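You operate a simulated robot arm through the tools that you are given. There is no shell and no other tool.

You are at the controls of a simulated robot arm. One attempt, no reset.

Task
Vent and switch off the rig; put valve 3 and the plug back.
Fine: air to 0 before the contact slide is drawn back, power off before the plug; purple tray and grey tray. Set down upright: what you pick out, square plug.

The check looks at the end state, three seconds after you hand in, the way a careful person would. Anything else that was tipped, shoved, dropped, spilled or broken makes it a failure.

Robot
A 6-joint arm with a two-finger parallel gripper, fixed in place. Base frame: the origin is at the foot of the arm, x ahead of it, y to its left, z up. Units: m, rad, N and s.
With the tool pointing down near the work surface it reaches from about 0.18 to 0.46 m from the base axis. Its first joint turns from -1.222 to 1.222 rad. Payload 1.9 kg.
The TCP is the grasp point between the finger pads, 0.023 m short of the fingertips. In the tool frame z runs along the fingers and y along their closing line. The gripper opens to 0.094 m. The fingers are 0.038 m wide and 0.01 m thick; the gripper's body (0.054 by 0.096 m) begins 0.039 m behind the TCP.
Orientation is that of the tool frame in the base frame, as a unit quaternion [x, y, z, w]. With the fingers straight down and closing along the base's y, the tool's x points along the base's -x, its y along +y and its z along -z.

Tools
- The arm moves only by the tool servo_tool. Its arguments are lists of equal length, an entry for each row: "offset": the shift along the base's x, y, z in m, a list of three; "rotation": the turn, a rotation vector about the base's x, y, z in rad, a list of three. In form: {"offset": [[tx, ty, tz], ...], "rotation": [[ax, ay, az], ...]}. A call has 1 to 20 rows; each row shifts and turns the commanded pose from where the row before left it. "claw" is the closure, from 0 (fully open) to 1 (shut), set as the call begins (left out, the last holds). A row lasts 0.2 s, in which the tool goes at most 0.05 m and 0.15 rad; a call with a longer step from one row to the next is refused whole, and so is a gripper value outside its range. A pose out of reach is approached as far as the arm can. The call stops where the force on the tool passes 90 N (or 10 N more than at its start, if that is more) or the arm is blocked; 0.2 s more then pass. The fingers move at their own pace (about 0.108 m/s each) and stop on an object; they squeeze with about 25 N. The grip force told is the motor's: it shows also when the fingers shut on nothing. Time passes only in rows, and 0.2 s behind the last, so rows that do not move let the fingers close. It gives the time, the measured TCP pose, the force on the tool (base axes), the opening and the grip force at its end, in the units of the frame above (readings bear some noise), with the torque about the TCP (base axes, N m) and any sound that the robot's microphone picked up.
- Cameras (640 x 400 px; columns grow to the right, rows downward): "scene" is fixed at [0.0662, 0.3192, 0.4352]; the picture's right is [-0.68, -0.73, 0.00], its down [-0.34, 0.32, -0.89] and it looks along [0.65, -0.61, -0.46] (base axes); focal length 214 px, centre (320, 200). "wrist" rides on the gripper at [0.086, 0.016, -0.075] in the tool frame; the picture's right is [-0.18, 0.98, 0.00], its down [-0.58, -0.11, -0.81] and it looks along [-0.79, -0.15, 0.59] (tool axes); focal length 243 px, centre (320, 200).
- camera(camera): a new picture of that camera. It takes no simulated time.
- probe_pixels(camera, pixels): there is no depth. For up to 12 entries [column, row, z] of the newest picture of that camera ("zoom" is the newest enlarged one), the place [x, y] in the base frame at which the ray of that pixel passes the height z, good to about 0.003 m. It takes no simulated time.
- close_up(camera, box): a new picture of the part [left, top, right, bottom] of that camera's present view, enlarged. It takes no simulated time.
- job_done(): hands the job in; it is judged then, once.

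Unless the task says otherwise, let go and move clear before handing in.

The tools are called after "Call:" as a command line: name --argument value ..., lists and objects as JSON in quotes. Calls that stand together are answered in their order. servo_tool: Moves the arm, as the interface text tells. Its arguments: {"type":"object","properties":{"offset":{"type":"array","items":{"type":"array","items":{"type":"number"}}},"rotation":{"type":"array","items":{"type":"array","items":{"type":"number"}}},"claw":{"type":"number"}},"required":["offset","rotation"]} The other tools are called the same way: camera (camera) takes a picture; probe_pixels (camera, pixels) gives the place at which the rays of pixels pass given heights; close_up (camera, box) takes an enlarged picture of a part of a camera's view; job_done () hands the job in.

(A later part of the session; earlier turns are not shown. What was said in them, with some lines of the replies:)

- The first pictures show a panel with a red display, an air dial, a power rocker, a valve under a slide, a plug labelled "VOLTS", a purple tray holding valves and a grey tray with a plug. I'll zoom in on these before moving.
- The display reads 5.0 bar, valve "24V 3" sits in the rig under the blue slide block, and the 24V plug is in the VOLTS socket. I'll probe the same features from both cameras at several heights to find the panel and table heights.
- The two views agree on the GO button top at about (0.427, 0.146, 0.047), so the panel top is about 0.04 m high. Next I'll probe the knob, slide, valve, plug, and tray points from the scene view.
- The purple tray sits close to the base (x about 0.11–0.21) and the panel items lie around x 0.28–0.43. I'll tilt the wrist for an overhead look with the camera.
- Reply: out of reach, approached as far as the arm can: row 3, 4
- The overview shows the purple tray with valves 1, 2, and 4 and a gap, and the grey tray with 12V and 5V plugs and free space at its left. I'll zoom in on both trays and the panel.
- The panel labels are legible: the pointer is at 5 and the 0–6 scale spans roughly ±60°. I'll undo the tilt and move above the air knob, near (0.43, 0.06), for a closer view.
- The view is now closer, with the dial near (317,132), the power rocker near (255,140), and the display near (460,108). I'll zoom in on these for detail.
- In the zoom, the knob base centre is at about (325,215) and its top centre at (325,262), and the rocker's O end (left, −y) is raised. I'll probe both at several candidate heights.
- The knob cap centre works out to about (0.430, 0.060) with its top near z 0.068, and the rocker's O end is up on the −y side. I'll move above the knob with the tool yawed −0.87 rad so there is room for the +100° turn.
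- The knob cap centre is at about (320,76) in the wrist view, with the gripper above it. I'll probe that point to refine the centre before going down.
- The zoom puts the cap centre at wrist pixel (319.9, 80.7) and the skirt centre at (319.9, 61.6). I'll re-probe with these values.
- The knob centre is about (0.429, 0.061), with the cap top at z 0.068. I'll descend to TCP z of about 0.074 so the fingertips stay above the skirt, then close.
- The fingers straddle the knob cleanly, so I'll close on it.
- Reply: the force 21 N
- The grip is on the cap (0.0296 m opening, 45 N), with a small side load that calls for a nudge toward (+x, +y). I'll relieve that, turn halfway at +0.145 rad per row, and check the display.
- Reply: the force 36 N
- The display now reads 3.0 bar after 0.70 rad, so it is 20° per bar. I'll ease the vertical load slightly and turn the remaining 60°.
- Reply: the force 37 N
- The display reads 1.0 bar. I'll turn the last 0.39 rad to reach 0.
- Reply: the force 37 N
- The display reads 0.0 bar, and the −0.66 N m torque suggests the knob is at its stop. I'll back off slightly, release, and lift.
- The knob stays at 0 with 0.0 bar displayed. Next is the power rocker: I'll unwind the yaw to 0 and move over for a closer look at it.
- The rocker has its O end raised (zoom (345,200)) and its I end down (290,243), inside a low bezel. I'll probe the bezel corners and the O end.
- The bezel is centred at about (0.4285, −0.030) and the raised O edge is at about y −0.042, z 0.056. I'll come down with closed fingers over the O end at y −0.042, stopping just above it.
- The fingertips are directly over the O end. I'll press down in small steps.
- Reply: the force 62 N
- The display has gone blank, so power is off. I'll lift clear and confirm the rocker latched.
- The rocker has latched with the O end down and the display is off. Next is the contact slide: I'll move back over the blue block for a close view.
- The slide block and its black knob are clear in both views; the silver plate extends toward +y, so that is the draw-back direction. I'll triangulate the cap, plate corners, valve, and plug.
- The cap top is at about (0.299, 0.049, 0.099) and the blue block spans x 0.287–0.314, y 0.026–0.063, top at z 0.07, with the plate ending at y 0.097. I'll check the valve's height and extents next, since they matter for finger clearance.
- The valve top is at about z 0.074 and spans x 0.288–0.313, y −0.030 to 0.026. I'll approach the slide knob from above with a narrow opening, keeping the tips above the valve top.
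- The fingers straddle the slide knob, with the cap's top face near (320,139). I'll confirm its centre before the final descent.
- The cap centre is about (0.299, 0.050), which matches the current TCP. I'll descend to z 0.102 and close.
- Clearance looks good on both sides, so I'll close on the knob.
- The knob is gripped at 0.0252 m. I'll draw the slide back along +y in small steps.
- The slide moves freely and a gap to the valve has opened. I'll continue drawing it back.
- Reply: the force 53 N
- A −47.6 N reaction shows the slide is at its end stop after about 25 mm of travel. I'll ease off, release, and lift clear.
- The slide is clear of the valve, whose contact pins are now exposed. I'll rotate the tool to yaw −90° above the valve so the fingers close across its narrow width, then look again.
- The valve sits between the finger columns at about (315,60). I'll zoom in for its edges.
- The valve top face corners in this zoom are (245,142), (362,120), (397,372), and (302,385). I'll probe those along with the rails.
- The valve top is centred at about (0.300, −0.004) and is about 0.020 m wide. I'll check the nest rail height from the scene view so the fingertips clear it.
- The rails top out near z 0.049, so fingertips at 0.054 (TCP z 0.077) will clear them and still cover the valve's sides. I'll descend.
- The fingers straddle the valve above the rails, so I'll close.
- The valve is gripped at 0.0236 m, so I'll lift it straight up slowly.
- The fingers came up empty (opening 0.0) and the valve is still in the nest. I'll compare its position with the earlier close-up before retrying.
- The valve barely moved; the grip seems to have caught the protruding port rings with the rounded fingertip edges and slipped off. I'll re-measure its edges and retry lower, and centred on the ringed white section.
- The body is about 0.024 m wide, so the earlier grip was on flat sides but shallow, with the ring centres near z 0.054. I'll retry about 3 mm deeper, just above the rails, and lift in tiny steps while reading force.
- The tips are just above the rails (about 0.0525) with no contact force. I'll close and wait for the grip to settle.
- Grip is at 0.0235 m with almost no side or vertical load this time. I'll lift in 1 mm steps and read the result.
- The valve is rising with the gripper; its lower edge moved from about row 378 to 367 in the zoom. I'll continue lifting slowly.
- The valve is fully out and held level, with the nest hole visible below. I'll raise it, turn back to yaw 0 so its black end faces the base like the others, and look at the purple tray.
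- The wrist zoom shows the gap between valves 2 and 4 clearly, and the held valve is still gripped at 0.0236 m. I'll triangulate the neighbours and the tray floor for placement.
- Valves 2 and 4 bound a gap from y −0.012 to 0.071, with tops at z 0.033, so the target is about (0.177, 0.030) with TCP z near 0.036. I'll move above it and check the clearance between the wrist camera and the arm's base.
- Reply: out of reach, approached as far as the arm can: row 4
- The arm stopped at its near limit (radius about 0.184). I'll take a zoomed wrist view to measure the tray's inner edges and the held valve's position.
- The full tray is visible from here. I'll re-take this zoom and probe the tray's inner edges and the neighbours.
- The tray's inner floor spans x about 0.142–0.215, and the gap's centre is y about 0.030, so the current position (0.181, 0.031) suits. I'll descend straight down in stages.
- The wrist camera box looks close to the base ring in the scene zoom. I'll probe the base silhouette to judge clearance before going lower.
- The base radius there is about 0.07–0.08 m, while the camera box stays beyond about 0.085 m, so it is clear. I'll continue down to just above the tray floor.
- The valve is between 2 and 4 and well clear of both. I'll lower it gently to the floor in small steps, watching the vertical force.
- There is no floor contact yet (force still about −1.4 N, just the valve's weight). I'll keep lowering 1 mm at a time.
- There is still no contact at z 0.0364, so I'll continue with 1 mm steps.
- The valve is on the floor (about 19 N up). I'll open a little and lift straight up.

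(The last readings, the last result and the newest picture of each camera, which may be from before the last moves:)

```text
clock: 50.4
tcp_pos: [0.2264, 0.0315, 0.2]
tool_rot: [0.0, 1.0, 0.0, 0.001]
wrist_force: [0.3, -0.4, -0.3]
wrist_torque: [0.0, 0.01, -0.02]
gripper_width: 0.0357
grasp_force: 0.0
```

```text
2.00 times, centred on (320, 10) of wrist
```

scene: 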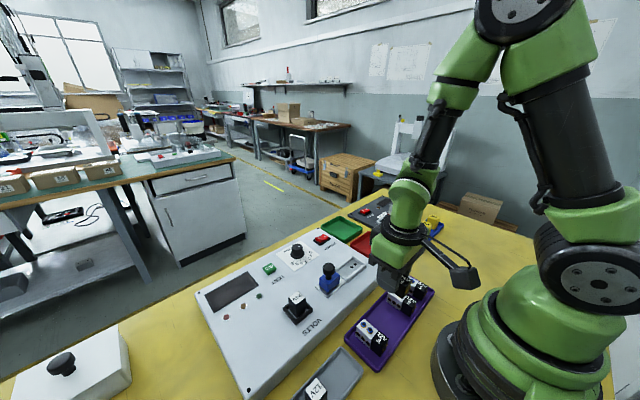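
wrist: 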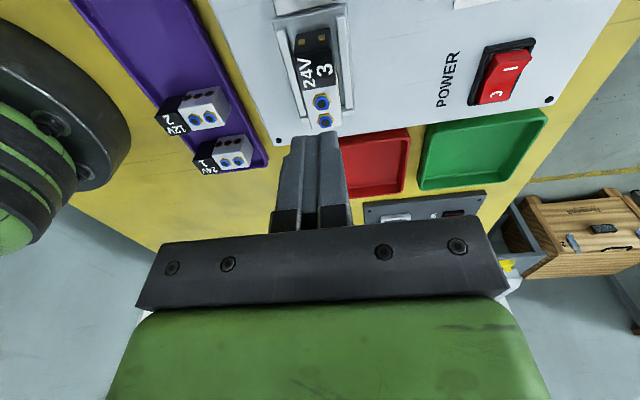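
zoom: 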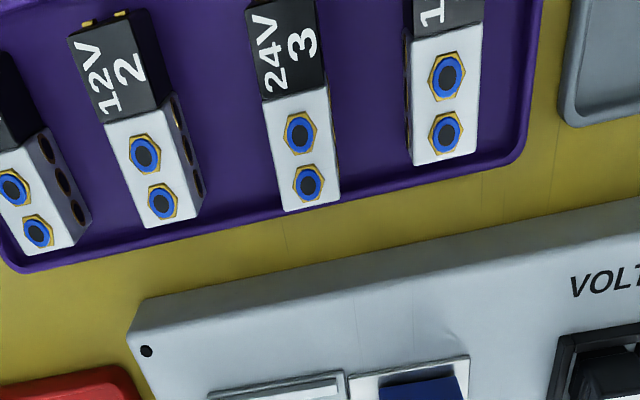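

Valve 3 stands upright between valves 2 and 4. Next I'll move to view the 24V plug and the grey tray.

Call:
servo_tool --offset '[[0.005, 0.025, 0.005], [0.005, 0.025, 0.005], [0.005, 0.025, 0.005], [0.005, 0.025, 0.005], [0.005, 0.025, 0], [0, 0, 0]]' --rotation '[[0, 0, 0], [0, 0, 0], [0, 0, 0], [0, 0, 0], [0, 0, 0], [0, 0, 0]]' --claw 0.3

Call:
camera --camera "wrist"

Call:
close_up --camera "wrist" --box '[160, 0, 480, 20]'

Call:
close_up --camera "scene" --box '[270, 280, 330, 330]'

```text
clock: 51.8
tcp_pos: [0.2509, 0.1563, 0.2191]
tool_rot: [0.001, 1.0, 0.0, 0.001]
wrist_force: [0.4, -0.2, 0.2]
wrist_torque: [0.0, 0.04, 0.0]
gripper_width: 0.0659
grasp_force: 0.1
```

```text
taken
```

wrist: 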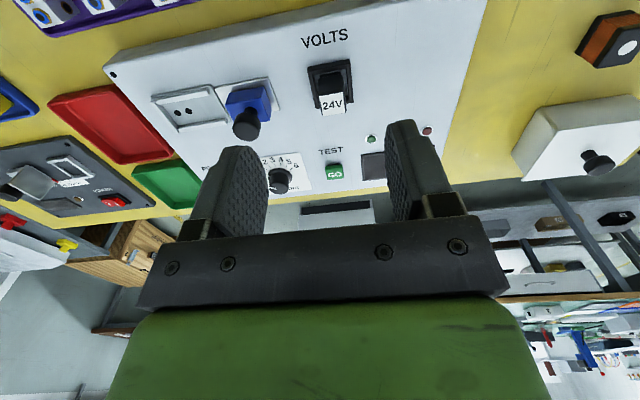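

```text
2.00 times, centred on (320, 10) of wrist
```

zoom: 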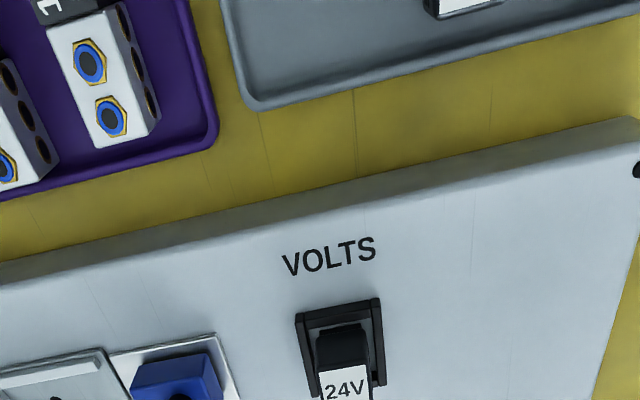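

```text
8.00 times, centred on (300, 305) of scene
```

zoom: 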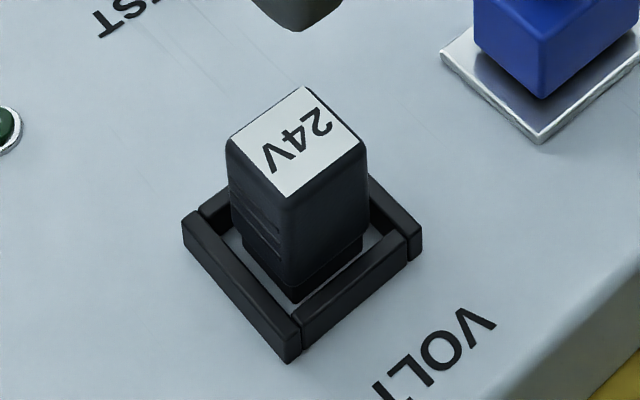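

The plug is in the VOLTS socket, with its top label at wrist pixel (332,104) and a socket frame around it. I'll zoom in to triangulate it.

Call:
close_up --camera "wrist" --box '[280, 40, 390, 130]'

Call:
probe_pixels --camera "scene" --pixels '[[288.6, 297.5, 0.08], [288.6, 297.5, 0.09], [288.6, 297.5, 0.1], [298.4, 290.9, 0.09], [305.6, 297.5, 0.09], [295, 304.6, 0.09], [282.9, 306.5, 0.05], [296, 325, 0.05], [312.6, 309, 0.05]]'

```text
4.44 times, centred on (335, 85) of wrist
```

zoom: 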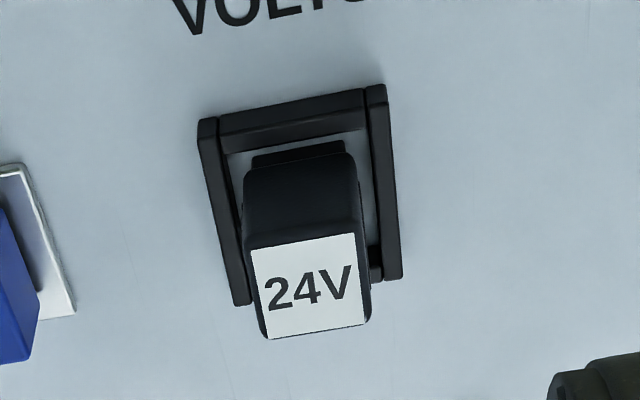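

```text
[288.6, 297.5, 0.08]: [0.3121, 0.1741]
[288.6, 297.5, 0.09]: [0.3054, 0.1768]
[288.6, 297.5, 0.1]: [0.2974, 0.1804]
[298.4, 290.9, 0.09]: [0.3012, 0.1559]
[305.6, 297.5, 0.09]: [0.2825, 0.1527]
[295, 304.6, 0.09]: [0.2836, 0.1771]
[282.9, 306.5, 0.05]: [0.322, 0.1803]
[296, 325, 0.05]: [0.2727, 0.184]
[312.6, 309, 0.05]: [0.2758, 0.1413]
```

Call:
probe_pixels --camera "zoom" --pixels '[[248, 248, 0.08], [248, 248, 0.09], [248, 248, 0.1], [355, 232, 0.08], [355, 232, 0.09], [370, 322, 0.08], [370, 322, 0.09], [267, 338, 0.09], [200, 120, 0.046], [386, 88, 0.046], [402, 278, 0.046], [240, 305, 0.046]]'

```text
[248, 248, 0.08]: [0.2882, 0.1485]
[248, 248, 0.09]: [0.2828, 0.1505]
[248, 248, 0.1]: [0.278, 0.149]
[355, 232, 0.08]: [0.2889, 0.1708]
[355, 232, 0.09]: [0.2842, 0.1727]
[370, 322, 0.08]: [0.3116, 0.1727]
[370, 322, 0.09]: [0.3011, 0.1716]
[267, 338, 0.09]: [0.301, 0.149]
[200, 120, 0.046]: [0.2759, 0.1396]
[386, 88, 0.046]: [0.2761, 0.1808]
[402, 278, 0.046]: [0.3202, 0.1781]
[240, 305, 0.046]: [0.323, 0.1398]
```

The plug top is centred at about (0.300, 0.161), z 0.081, about 0.024 m square, with the socket frame top near z 0.05. Before gripping, I'll look at the grey tray to choose a landing spot.

Call:
servo_tool --offset '[[-0.02, 0.01, 0], [-0.02, 0.01, 0], [-0.01, 0.005, 0], [0, 0, 0]]' --rotation '[[0, 0, 0], [0, 0, 0], [0, 0, 0], [0, 0, 0]]'

Call:
close_up --camera "wrist" --box '[170, 0, 490, 20]'

Call:
close_up --camera "scene" --box '[270, 330, 380, 400]'

```text
clock: 52.8
tcp_pos: [0.201, 0.1813, 0.2192]
tool_rot: [0.001, 1.0, -0.001, 0.001]
wrist_force: [-1.1, 0.1, -0.5]
wrist_torque: [-0.05, -0.03, 0.0]
gripper_width: 0.0658
grasp_force: 0.1
```

```text
2.00 times, centred on (330, 10) of wrist
```

zoom: 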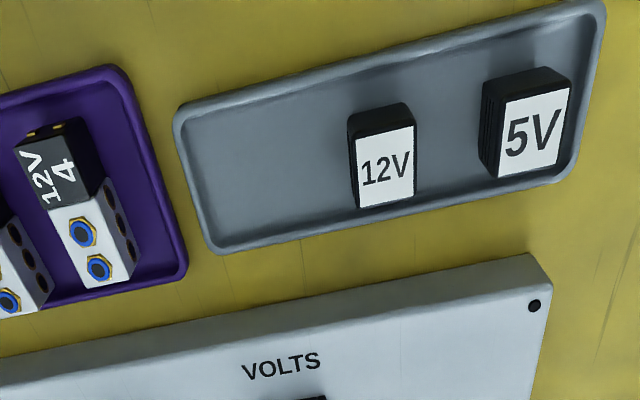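

```text
5.71 times, centred on (325, 365) of scene
```

zoom: 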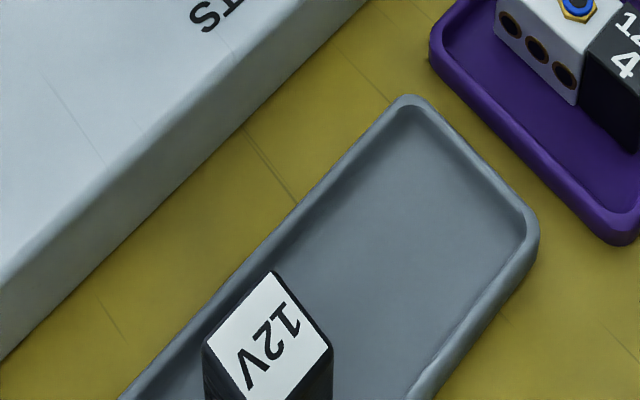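

The grey tray's free area is between its −y wall and the 12V plug. I'll probe its inner edges and the 12V plug's position.

Call:
close_up --camera "wrist" --box '[170, 0, 490, 20]'

Call:
probe_pixels --camera "zoom" --pixels '[[187, 115, 0.005], [215, 240, 0.005], [340, 75, 0.005], [350, 218, 0.005], [351, 178, 0.006], [348, 118, 0.006], [355, 148, 0.04], [413, 128, 0.04], [415, 195, 0.04], [357, 207, 0.04], [357, 207, 0.045], [178, 105, 0.012]]'

Call:
probe_pixels --camera "scene" --pixels '[[305, 361, 0.04], [305, 361, 0.045], [317, 348, 0.04], [317, 348, 0.045], [327, 361, 0.04], [327, 361, 0.045]]'

```text
2.00 times, centred on (330, 10) of wrist
```

zoom: 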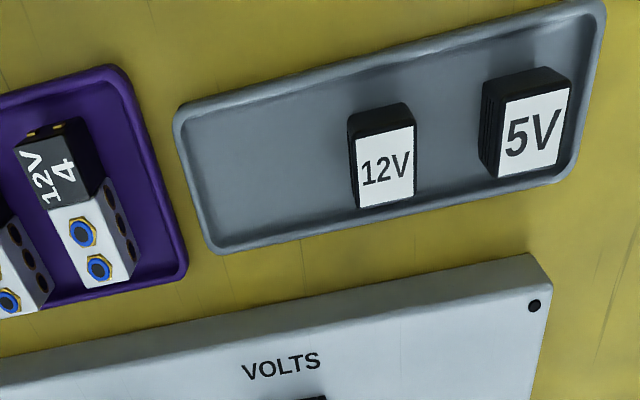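

```text
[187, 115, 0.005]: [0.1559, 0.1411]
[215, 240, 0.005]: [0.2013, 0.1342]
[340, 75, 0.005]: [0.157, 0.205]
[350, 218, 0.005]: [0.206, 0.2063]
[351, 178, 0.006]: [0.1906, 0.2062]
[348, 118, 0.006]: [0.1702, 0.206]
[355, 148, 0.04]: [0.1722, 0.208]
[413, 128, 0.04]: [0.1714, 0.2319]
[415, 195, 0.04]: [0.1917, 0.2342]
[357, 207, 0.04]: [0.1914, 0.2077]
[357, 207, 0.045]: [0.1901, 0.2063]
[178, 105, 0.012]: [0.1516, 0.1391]
```

```text
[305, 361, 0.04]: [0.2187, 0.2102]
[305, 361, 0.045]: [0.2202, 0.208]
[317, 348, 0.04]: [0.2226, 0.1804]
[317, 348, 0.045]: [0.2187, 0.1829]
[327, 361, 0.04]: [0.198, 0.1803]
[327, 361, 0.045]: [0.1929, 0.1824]
```

I mis-converted those scene rows, so I'll redo them to get the 12V plug's top height, which gives the release height.

Call:
probe_pixels --camera "scene" --pixels '[[316.6, 377.6, 0.035], [316.6, 377.6, 0.04], [316.6, 377.6, 0.045], [316.6, 377.6, 0.05], [327.1, 390.4, 0.04], [327.1, 390.4, 0.045], [304.9, 390.9, 0.04], [304.9, 390.9, 0.045]]'

Call:
probe_pixels --camera "zoom" --pixels '[[355, 148, 0.05], [413, 128, 0.05], [415, 195, 0.05], [357, 207, 0.05], [357, 207, 0.035]]'

```text
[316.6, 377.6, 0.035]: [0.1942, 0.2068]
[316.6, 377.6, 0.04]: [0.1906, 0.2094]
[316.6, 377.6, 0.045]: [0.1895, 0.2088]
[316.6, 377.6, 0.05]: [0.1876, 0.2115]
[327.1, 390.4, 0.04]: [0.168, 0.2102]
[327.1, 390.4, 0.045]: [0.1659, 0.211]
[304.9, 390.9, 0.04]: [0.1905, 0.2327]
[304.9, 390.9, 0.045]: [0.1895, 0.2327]
```

```text
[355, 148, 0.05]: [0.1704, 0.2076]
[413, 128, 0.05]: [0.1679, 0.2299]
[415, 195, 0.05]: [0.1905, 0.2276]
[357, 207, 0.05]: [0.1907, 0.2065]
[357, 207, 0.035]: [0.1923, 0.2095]
```

The 12V plug is centred at about (0.180, 0.221) with its top near z 0.042, so (0.180, 0.170) is a good spot for the 24V plug. I'll go above the 24V plug now.

Call:
servo_tool --offset '[[0.0248, -0.0051, 0], [0.0248, -0.0051, -0.01], [0.0247, -0.0051, -0.02], [0.0247, -0.005, -0.03], [0, 0, -0.03], [0, 0, 0]]' --rotation '[[0, 0, 0], [0, 0, 0], [0, 0, 0], [0, 0, 0], [0, 0, 0], [0, 0, 0]]' --claw 0.5

Call:
close_up --camera "wrist" --box '[230, 60, 410, 190]'

Call:
close_up --camera "scene" --box '[260, 255, 340, 330]'

```text
clock: 54.2
tcp_pos: [0.2998, 0.1609, 0.1287]
tool_rot: [0.001, 1.0, -0.001, 0.001]
wrist_force: [-0.1, -0.1, -0.3]
wrist_torque: [-0.03, 0.03, -0.01]
gripper_width: 0.0472
grasp_force: 0.0
```

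```text
3.08 times, centred on (320, 125) of wrist
```

zoom: 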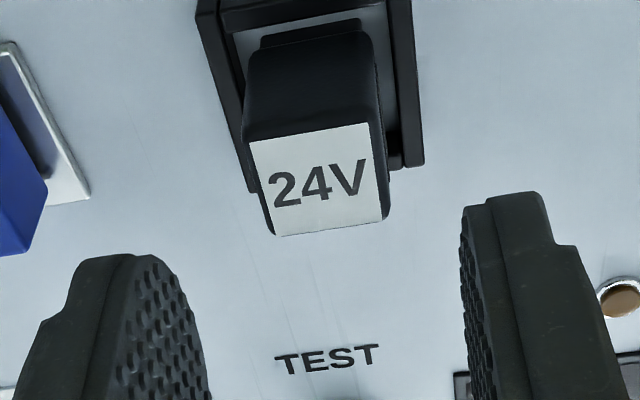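

```text
5.33 times, centred on (300, 292) of scene
```

zoom: 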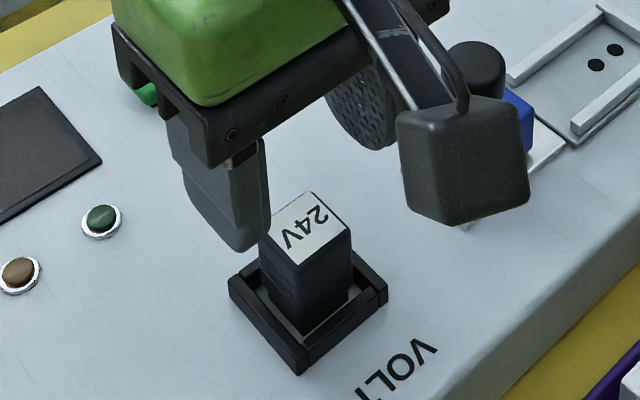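

The plug looks centred between the fingers. I'll take a fresh wrist picture to verify the label centre before descending.

Call:
camera --camera "wrist"

Call:
probe_pixels --camera "wrist" --pixels '[[320, 118.5, 0.081], [297, 106.5, 0.081], [337, 100.5, 0.081], [342, 130.5, 0.081], [305, 136, 0.081]]'

```text
taken
```

wrist: 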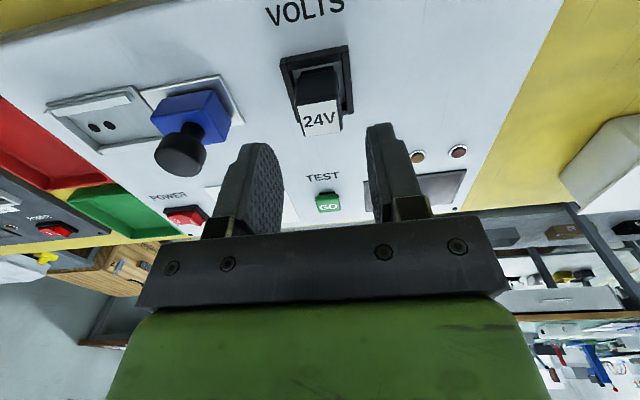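

```text
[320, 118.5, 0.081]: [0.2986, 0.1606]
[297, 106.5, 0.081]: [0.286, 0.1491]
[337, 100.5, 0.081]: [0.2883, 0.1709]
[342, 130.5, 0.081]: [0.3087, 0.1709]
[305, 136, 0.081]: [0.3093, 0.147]
```

The plug's centre is confirmed at (0.2986, 0.160) and the frame top is near z 0.046. I'll descend to TCP z of about 0.075.

Call:
servo_tool --offset '[[-0.0006, 0, -0.02], [0, 0, -0.015], [0, 0, -0.012], [0, 0, -0.006], [0, 0, 0]]' --rotation '[[0, 0, 0], [0, 0, 0], [0, 0, 0], [0, 0, 0], [0, 0, 0]]'

Call:
close_up --camera "scene" --box '[260, 255, 340, 330]'

Call:
close_up --camera "wrist" --box '[230, 60, 410, 190]'

```text
clock: 55.4
tcp_pos: [0.2997, 0.1612, 0.0766]
tool_rot: [0.001, 1.0, 0.0, 0.001]
wrist_force: [-0.1, -0.4, 0.1]
wrist_torque: [-0.02, 0.02, 0.01]
gripper_width: 0.0472
grasp_force: 0.1
```

```text
5.33 times, centred on (300, 292) of scene
```

zoom: 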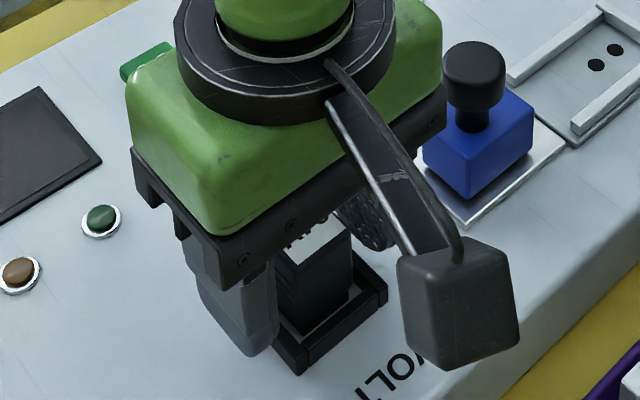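

```text
3.08 times, centred on (320, 125) of wrist
```

zoom: 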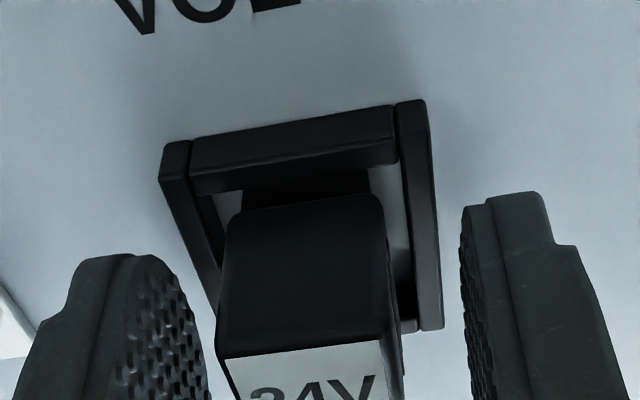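

Fingers are on either side of the plug, above the frame. I'll close and check the load.

Call:
servo_tool --offset '[[0, 0, 0], [0, 0, 0], [0, 0, 0], [0, 0, 0]]' --rotation '[[0, 0, 0], [0, 0, 0], [0, 0, 0], [0, 0, 0]]' --claw 1.0

```text
clock: 56.4
tcp_pos: [0.2989, 0.1609, 0.077]
tool_rot: [0.0, 1.0, 0.0, 0.001]
wrist_force: [-1.1, 0.0, -1.1]
wrist_torque: [0.01, 0.0, -0.02]
gripper_width: 0.0252
grasp_force: 24.5
```

The plug is gripped at 0.0252 m with no side load. I'll lift in 1 mm steps.

Call:
servo_tool --offset '[[0, 0, 0.001], [0, 0, 0.001], [0, 0, 0.001], [0, 0, 0.001], [0, 0, 0.001]]' --rotation '[[0, 0, 0], [0, 0, 0], [0, 0, 0], [0, 0, 0], [0, 0, 0]]'

Call:
close_up --camera "scene" --box '[260, 255, 340, 330]'

Call:
close_up --camera "wrist" --box '[230, 60, 410, 190]'

```text
clock: 57.6
tcp_pos: [0.3001, 0.1606, 0.0818]
tool_rot: [0.002, 1.0, 0.0, 0.001]
wrist_force: [-0.5, 0.2, 0.0]
wrist_torque: [0.0, -0.02, 0.03]
gripper_width: 0.025
grasp_force: 25.2
```

```text
5.33 times, centred on (300, 292) of scene
```

zoom: 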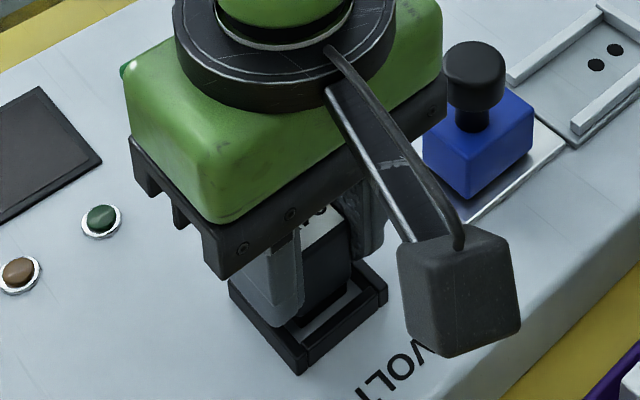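

```text
3.08 times, centred on (320, 125) of wrist
```

zoom: 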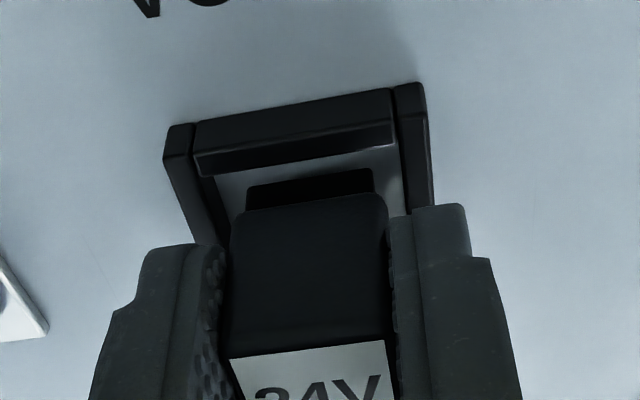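

The plug is rising with the gripper at near-zero force. I'll keep lifting.

Call:
servo_tool --offset '[[0, 0, 0.002], [0, 0, 0.003], [0, 0, 0.004], [0, 0, 0.006], [0, 0, 0.01], [0, 0, 0.015], [0, 0, 0.015]]' --rotation '[[0, 0, 0], [0, 0, 0], [0, 0, 0], [0, 0, 0], [0, 0, 0], [0, 0, 0], [0, 0, 0]]'

Call:
close_up --camera "scene" --box '[250, 235, 350, 330]'

Call:
close_up --camera "wrist" --box '[230, 60, 410, 190]'

```text
clock: 59.2
tcp_pos: [0.2998, 0.161, 0.1367]
tool_rot: [0.001, 1.0, 0.0, 0.0]
wrist_force: [-0.8, 0.0, 0.0]
wrist_torque: [0.01, -0.01, -0.01]
gripper_width: 0.025
grasp_force: 25.0
```

```text
4.21 times, centred on (300, 282) of scene
```

zoom: 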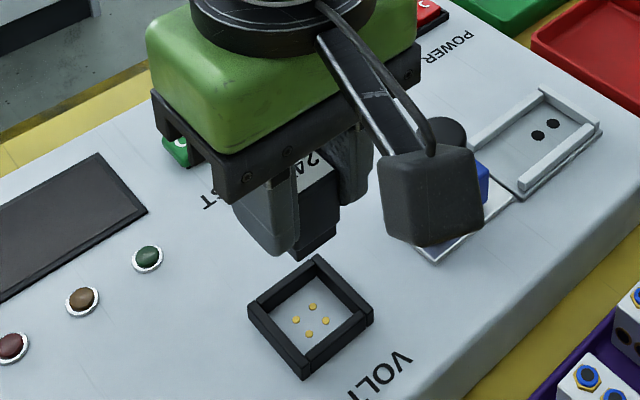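

```text
3.08 times, centred on (320, 125) of wrist
```

zoom: 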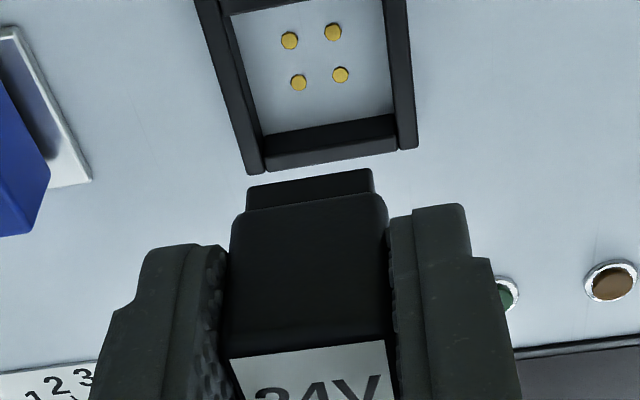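

The plug is out and the socket pins are visible. I'll carry it over the free end of the grey tray at (0.180, 0.170).

Call:
servo_tool --offset '[[-0.015, 0.001, 0.005], [-0.02, 0.001, 0], [-0.02, 0.002, 0], [-0.02, 0.002, 0], [-0.02, 0.001, 0], [-0.015, 0.001, 0], [-0.01, 0.001, 0], [0, 0, 0]]' --rotation '[[0, 0, 0], [0, 0, 0], [0, 0, 0], [0, 0, 0], [0, 0, 0], [0, 0, 0], [0, 0, 0], [0, 0, 0]]'

Call:
close_up --camera "wrist" --box '[160, 0, 480, 120]'

Call:
close_up --camera "scene" --box '[270, 290, 400, 400]'

```text
clock: 61.0
tcp_pos: [0.1814, 0.1705, 0.141]
tool_rot: [0.001, 1.0, 0.0, 0.001]
wrist_force: [0.7, -0.5, -0.1]
wrist_torque: [0.03, 0.0, 0.01]
gripper_width: 0.0253
grasp_force: 25.5
```

```text
2.00 times, centred on (320, 60) of wrist
```

zoom: 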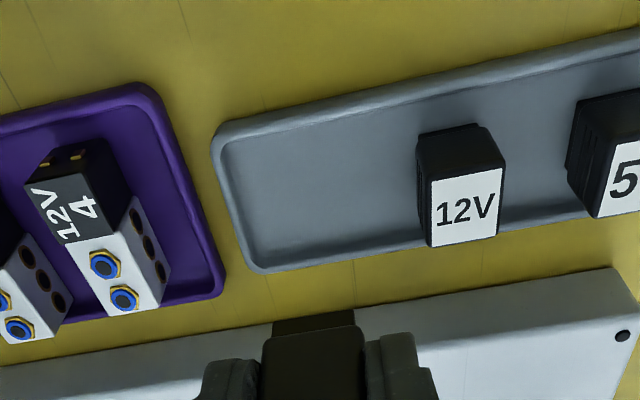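

```text
3.64 times, centred on (335, 345) of scene
```

zoom: 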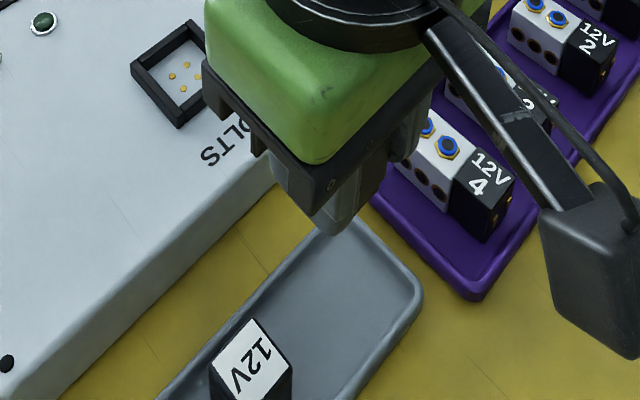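

I'm above the grey tray now. I'll re-measure the free slot's edges from this angle before lowering.

Call:
close_up --camera "wrist" --box '[160, 0, 480, 120]'

Call:
probe_pixels --camera "zoom" --pixels '[[222, 145, 0.005], [248, 258, 0.005], [213, 140, 0.012], [418, 190, 0.006], [417, 140, 0.006], [428, 245, 0.042], [498, 235, 0.042], [430, 182, 0.042], [330, 110, 0.005], [340, 250, 0.005]]'

```text
2.00 times, centred on (320, 60) of wrist
```

zoom: 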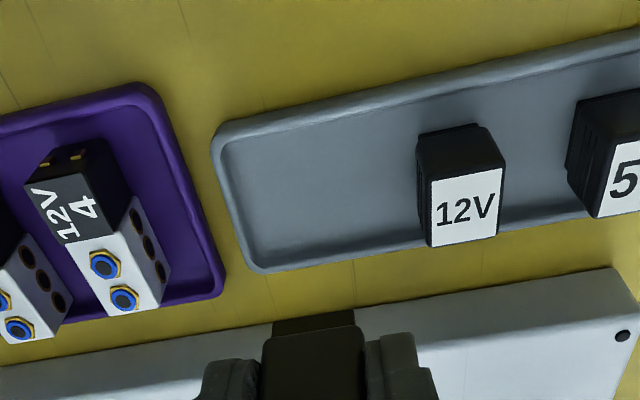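

```text
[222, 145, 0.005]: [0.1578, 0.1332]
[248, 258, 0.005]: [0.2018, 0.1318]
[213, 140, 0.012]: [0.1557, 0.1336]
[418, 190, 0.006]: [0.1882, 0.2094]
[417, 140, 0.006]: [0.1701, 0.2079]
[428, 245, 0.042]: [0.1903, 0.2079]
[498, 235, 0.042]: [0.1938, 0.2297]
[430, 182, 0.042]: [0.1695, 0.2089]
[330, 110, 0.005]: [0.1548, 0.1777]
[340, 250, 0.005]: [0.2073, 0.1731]
```

The free slot runs from y about 0.138 to 0.208 and x about 0.158–0.204, and (0.181, 0.171) sits at its middle. I'll lower toward the floor, slowing near contact.

Call:
servo_tool --offset '[[0, 0.001, -0.02], [0, 0, -0.025], [0, 0, -0.02], [0, 0, -0.015], [0, 0, -0.008], [0, 0, 0]]' --rotation '[[0, 0, 0], [0, 0, 0], [0, 0, 0], [0, 0, 0], [0, 0, 0], [0, 0, 0]]'

Call:
close_up --camera "wrist" --box '[160, 0, 480, 160]'

Call:
close_up --camera "scene" --box '[290, 310, 400, 400]'

```text
clock: 62.4
tcp_pos: [0.1799, 0.1703, 0.0533]
tool_rot: [0.001, 1.0, -0.001, 0.001]
wrist_force: [0.3, -0.4, -0.5]
wrist_torque: [-0.03, 0.01, 0.04]
gripper_width: 0.0252
grasp_force: 24.4
```

```text
2.00 times, centred on (320, 80) of wrist
```

zoom: 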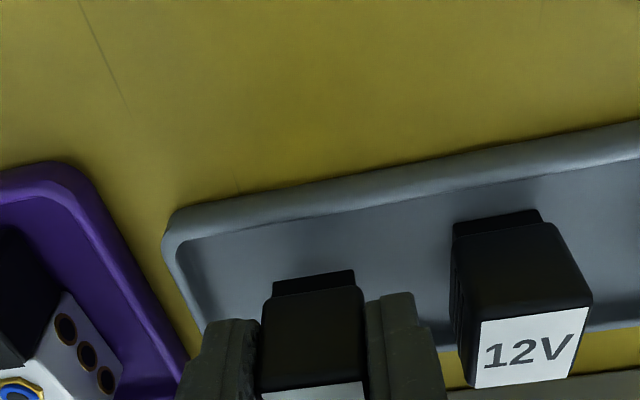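

```text
4.44 times, centred on (345, 355) of scene
```

zoom: 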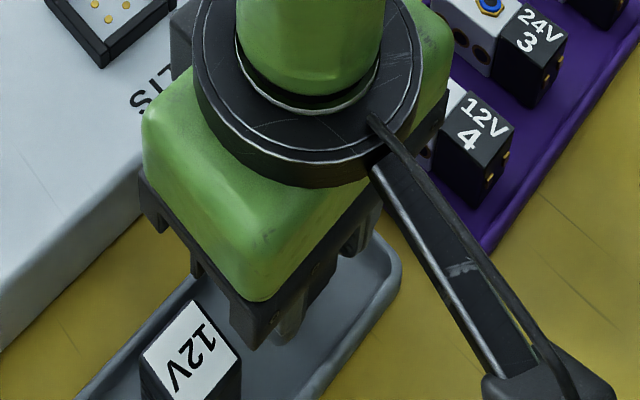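

Everything is clear around the plug. I'll lower further with fine steps near contact.

Call:
servo_tool --offset '[[0, 0, -0.003], [0, 0, -0.003], [0, 0, -0.002], [0, 0, 0]]' --rotation '[[0, 0, 0], [0, 0, 0], [0, 0, 0], [0, 0, 0]]'

Call:
servo_tool --offset '[[0, 0, -0.001], [0, 0, 0]]' --rotation '[[0, 0, 0], [0, 0, 0]]'

Call:
servo_tool --offset '[[0, 0, -0.001], [0, 0, 0]]' --rotation '[[0, 0, 0], [0, 0, 0]]'

```text
clock: 63.4
tcp_pos: [0.1785, 0.171, 0.0457]
tool_rot: [0.001, 1.0, 0.0, 0.002]
wrist_force: [-0.2, 0.2, -1.2]
wrist_torque: [-0.02, -0.03, -0.01]
gripper_width: 0.025
grasp_force: 25.2
```

```text
clock: 64.0
tcp_pos: [0.1807, 0.1717, 0.0444]
tool_rot: [0.001, 1.0, 0.0, 0.001]
wrist_force: [-0.2, 0.6, -0.6]
wrist_torque: [-0.02, 0.02, 0.02]
gripper_width: 0.0251
grasp_force: 24.9
```

```text
clock: 64.6
tcp_pos: [0.1799, 0.1716, 0.0433]
tool_rot: [0.001, 1.0, -0.001, 0.001]
wrist_force: [0.7, -0.2, -0.1]
wrist_torque: [-0.02, 0.0, 0.04]
gripper_width: 0.0254
grasp_force: 25.2
```

There is no contact yet at z 0.0433, so I'll keep going 1 mm at a time.

Call:
servo_tool --offset '[[0, 0, -0.001], [0, 0, 0]]' --rotation '[[0, 0, 0], [0, 0, 0]]'

Call:
servo_tool --offset '[[0, 0, -0.001], [0, 0, 0]]' --rotation '[[0, 0, 0], [0, 0, 0]]'

Call:
close_up --camera "wrist" --box '[200, 20, 440, 170]'

```text
clock: 65.2
tcp_pos: [0.18, 0.1707, 0.0432]
tool_rot: [0.0, 1.0, 0.0, 0.0]
wrist_force: [0.7, 0.2, -0.5]
wrist_torque: [-0.01, 0.02, -0.02]
gripper_width: 0.0254
grasp_force: 24.8
```

```text
clock: 65.8
tcp_pos: [0.1786, 0.1709, 0.0411]
tool_rot: [0.001, 1.0, 0.001, 0.0]
wrist_force: [-0.6, 0.7, 0.0]
wrist_torque: [-0.01, 0.01, -0.02]
gripper_width: 0.025
grasp_force: 25.2
```

```text
2.67 times, centred on (320, 95) of wrist
```

zoom: 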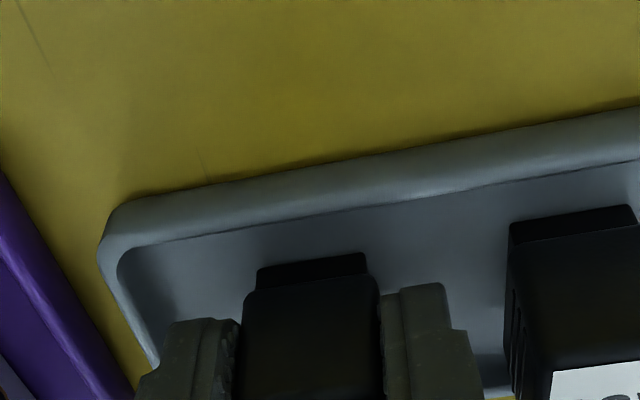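

Still no contact at z 0.0411, so I'll continue in 1 mm steps.

Call:
servo_tool --offset '[[0, 0, -0.001], [0, 0, 0]]' --rotation '[[0, 0, 0], [0, 0, 0]]'

Call:
servo_tool --offset '[[0, 0, -0.001], [0, 0, 0]]' --rotation '[[0, 0, 0], [0, 0, 0]]'

```text
clock: 66.4
tcp_pos: [0.1798, 0.1695, 0.0407]
tool_rot: [0.001, 1.0, 0.0, 0.0]
wrist_force: [0.0, 1.0, -0.5]
wrist_torque: [0.03, 0.02, 0.0]
gripper_width: 0.025
grasp_force: 25.4
```

```text
clock: 67.0
tcp_pos: [0.1798, 0.1718, 0.0396]
tool_rot: [0.001, 1.0, 0.0, 0.001]
wrist_force: [-3.6, -2.4, 20.7]
wrist_torque: [-0.04, 0.13, 0.0]
gripper_width: 0.0253
grasp_force: 25.1
```

The plug is on the tray floor (20.7 N up at z 0.0396). I'll ease off slightly, open, and lift straight up.

Call:
servo_tool --offset '[[0, 0, 0.0005], [0, 0, 0], [0, 0, 0]]' --rotation '[[0, 0, 0], [0, 0, 0], [0, 0, 0]]' --claw 0.6

Call:
servo_tool --offset '[[0, 0, 0.008], [0, 0, 0.015], [0, 0, 0.025], [0, 0, 0.04], [0, 0, 0.04], [0.01, 0, 0.04], [0.02, 0, 0]]' --rotation '[[0, 0, 0], [0, 0, 0], [0, 0, 0], [0, 0, 0], [0, 0, 0], [0, 0, 0], [0, 0, 0]]'

Call:
camera --camera "scene"

Call:
close_up --camera "wrist" --box '[160, 0, 480, 20]'

Call:
close_up --camera "scene" --box '[280, 290, 410, 400]'

```text
clock: 67.8
tcp_pos: [0.1803, 0.1706, 0.0403]
tool_rot: [0.0, 1.0, 0.0, 0.0]
wrist_force: [-0.9, 1.4, 0.2]
wrist_torque: [0.01, 0.02, -0.01]
gripper_width: 0.0375
grasp_force: 0.2
```

```text
clock: 69.4
tcp_pos: [0.2088, 0.1693, 0.2076]
tool_rot: [0.0, 1.0, 0.0, 0.0]
wrist_force: [0.3, -0.8, -0.1]
wrist_torque: [-0.02, -0.02, -0.03]
gripper_width: 0.0377
grasp_force: 0.1
```

```text
taken
```

scene: 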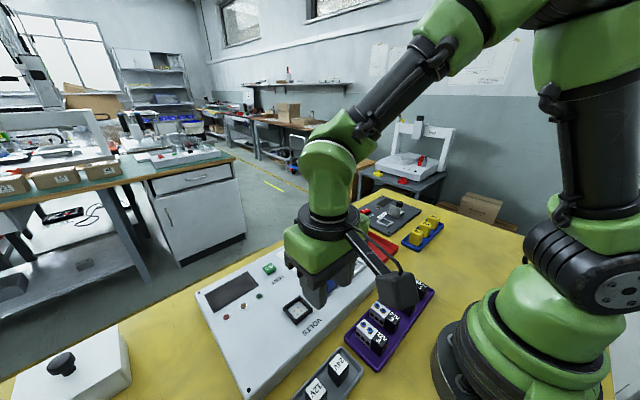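

```text
2.00 times, centred on (320, 10) of wrist
```

zoom: 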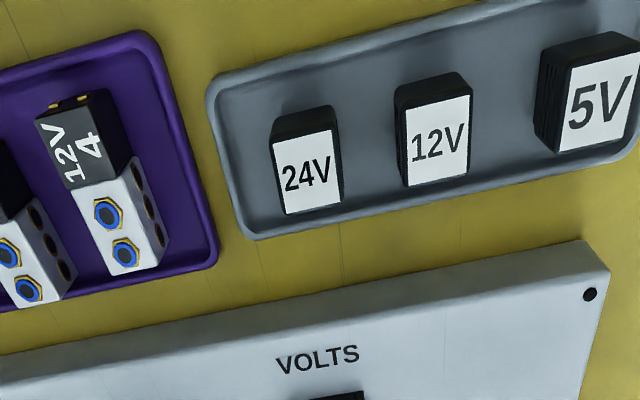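

```text
3.64 times, centred on (345, 345) of scene
```

zoom: 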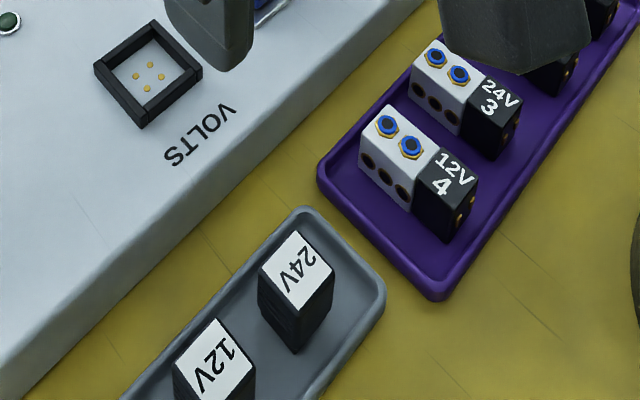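

The 24V plug stands upright beside the 12V plug. I'll move the arm up clear and check the whole scene before handing in.

Call:
servo_tool --offset '[[0.01, -0.02, 0.035], [0.01, -0.02, 0.035], [0.01, -0.02, 0.035], [0.01, -0.02, 0.035], [0.01, -0.02, 0.03], [0.01, -0.02, 0.02], [0, -0.01, 0], [0, 0, 0]]' --rotation '[[0, 0, 0], [0, 0, 0], [0, 0, 0], [0, 0, 0], [0, 0, 0], [0, 0, 0], [0, 0, 0], [0, 0, 0]]' --claw 0.0

Call:
camera --camera "scene"

Call:
close_up --camera "scene" --box '[190, 215, 390, 345]'

Call:
close_up --camera "scene" --box '[280, 260, 440, 400]'

Call:
close_up --camera "scene" --box '[310, 180, 450, 270]'

Call:
camera --camera "wrist"

```text
clock: 71.2
tcp_pos: [0.2715, 0.041, 0.3978]
tool_rot: [0.0, 1.0, 0.0, 0.001]
wrist_force: [-0.5, 0.7, 0.0]
wrist_torque: [0.01, 0.0, -0.01]
gripper_width: 0.094
grasp_force: 0.0
```

```text
taken
```

scene: 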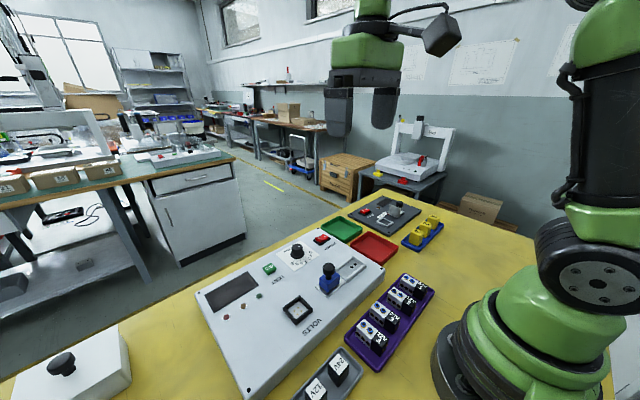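

```text
3.08 times, centred on (290, 280) of scene
```

zoom: 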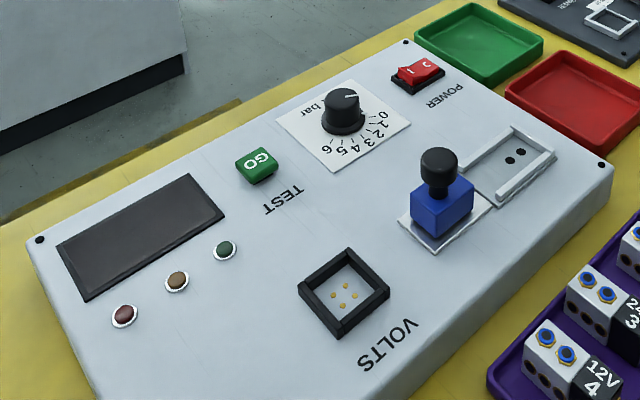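

```text
2.86 times, centred on (360, 330) of scene
```

zoom: 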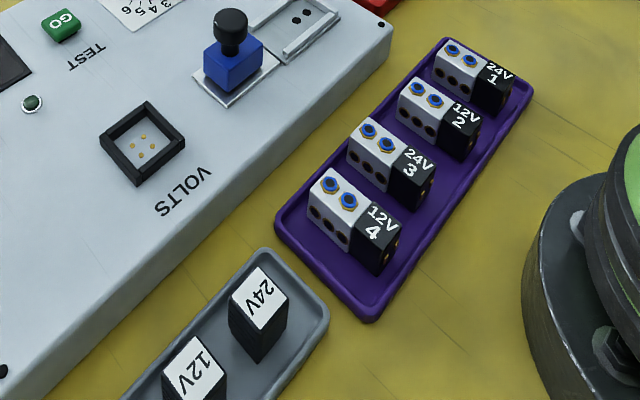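

```text
4.44 times, centred on (380, 225) of scene
```

zoom: 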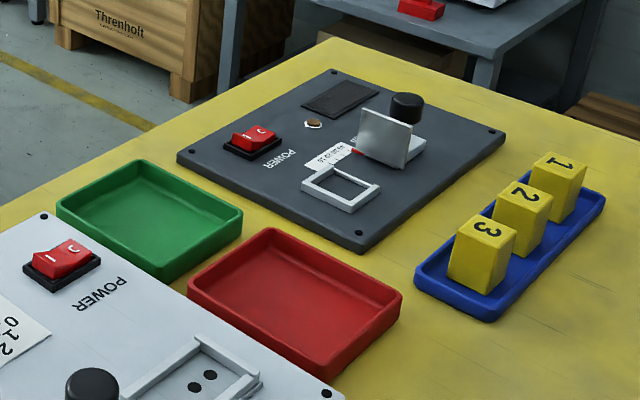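

```text
taken
```

wrist: 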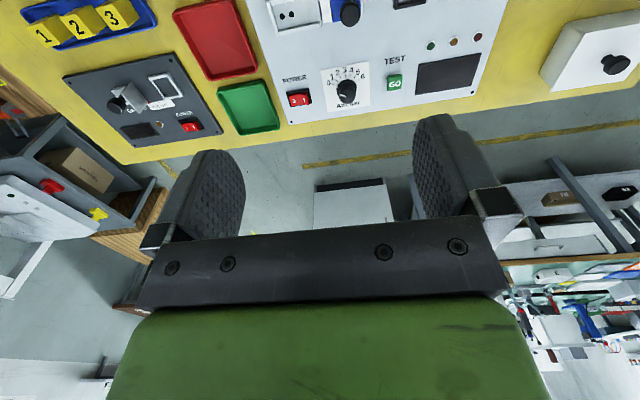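

All of the pictures match the goal, and the other rig, trays, and blocks look undisturbed. I'll do one last check of the knob pointer and rocker from above.

Call:
close_up --camera "wrist" --box '[270, 50, 420, 120]'

Call:
close_up --camera "scene" --box '[265, 220, 345, 280]'

```text
4.27 times, centred on (345, 85) of wrist
```

zoom: 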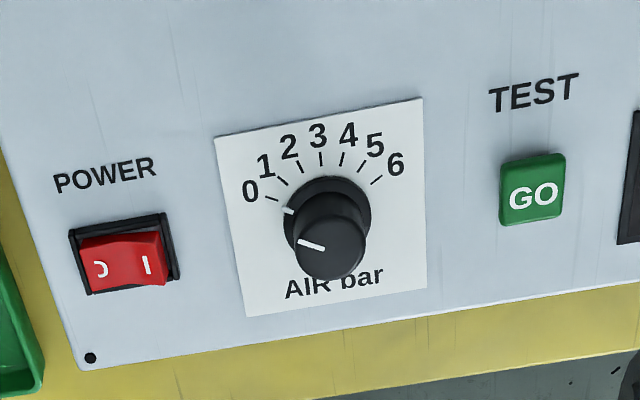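

```text
6.67 times, centred on (305, 250) of scene
```

zoom: 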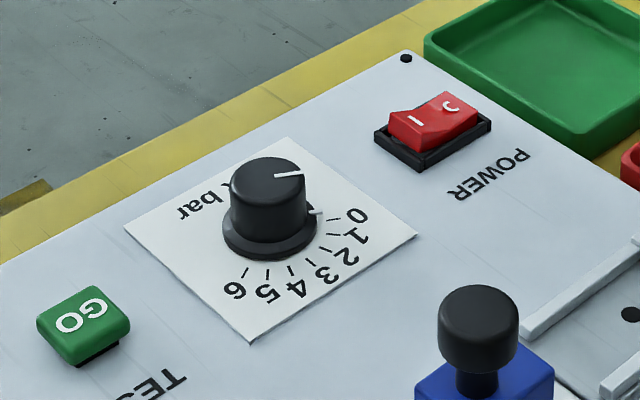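

The knob pointer is on 0, the rocker is latched off, and the slide is drawn back. Valve 3 and the 24V plug stand upright in the purple and grey trays, and the arm is clear with the gripper empty, so I'm handing in.

Call:
job_done

```text
The job is handed in.
```

The rig is vented and switched off, and valve 3 and the 24V plug are back in their trays. The job is handed in, but the check's verdict hasn't come back to me.

| Step | End state |
|---|---|
| Air | Turned from 5 to 0; the display read 0.0 bar before the slide was moved |
| Power | Switched off and display blank before the plug was touched |
| Contact slide | Drawn back to its stop, clear of the valve |
| Valve 3 | Upright in the purple tray, between valves 2 and 4 |
| 24V plug | Upright in the grey tray, beside the 12V plug |

- **Valve grip:** My first grip on valve 3 slipped off as I lifted. The valve stayed in its seat and moved less than a millimetre. The second, deeper grip lifted it out cleanly.
- **Final check:** In the last pictures the other trays, blocks and the second rig looked undisturbed. The 5V plug was out of frame then, but stood upright when I had just set the 24V plug down. The arm was clear of the table with the gripper empty.
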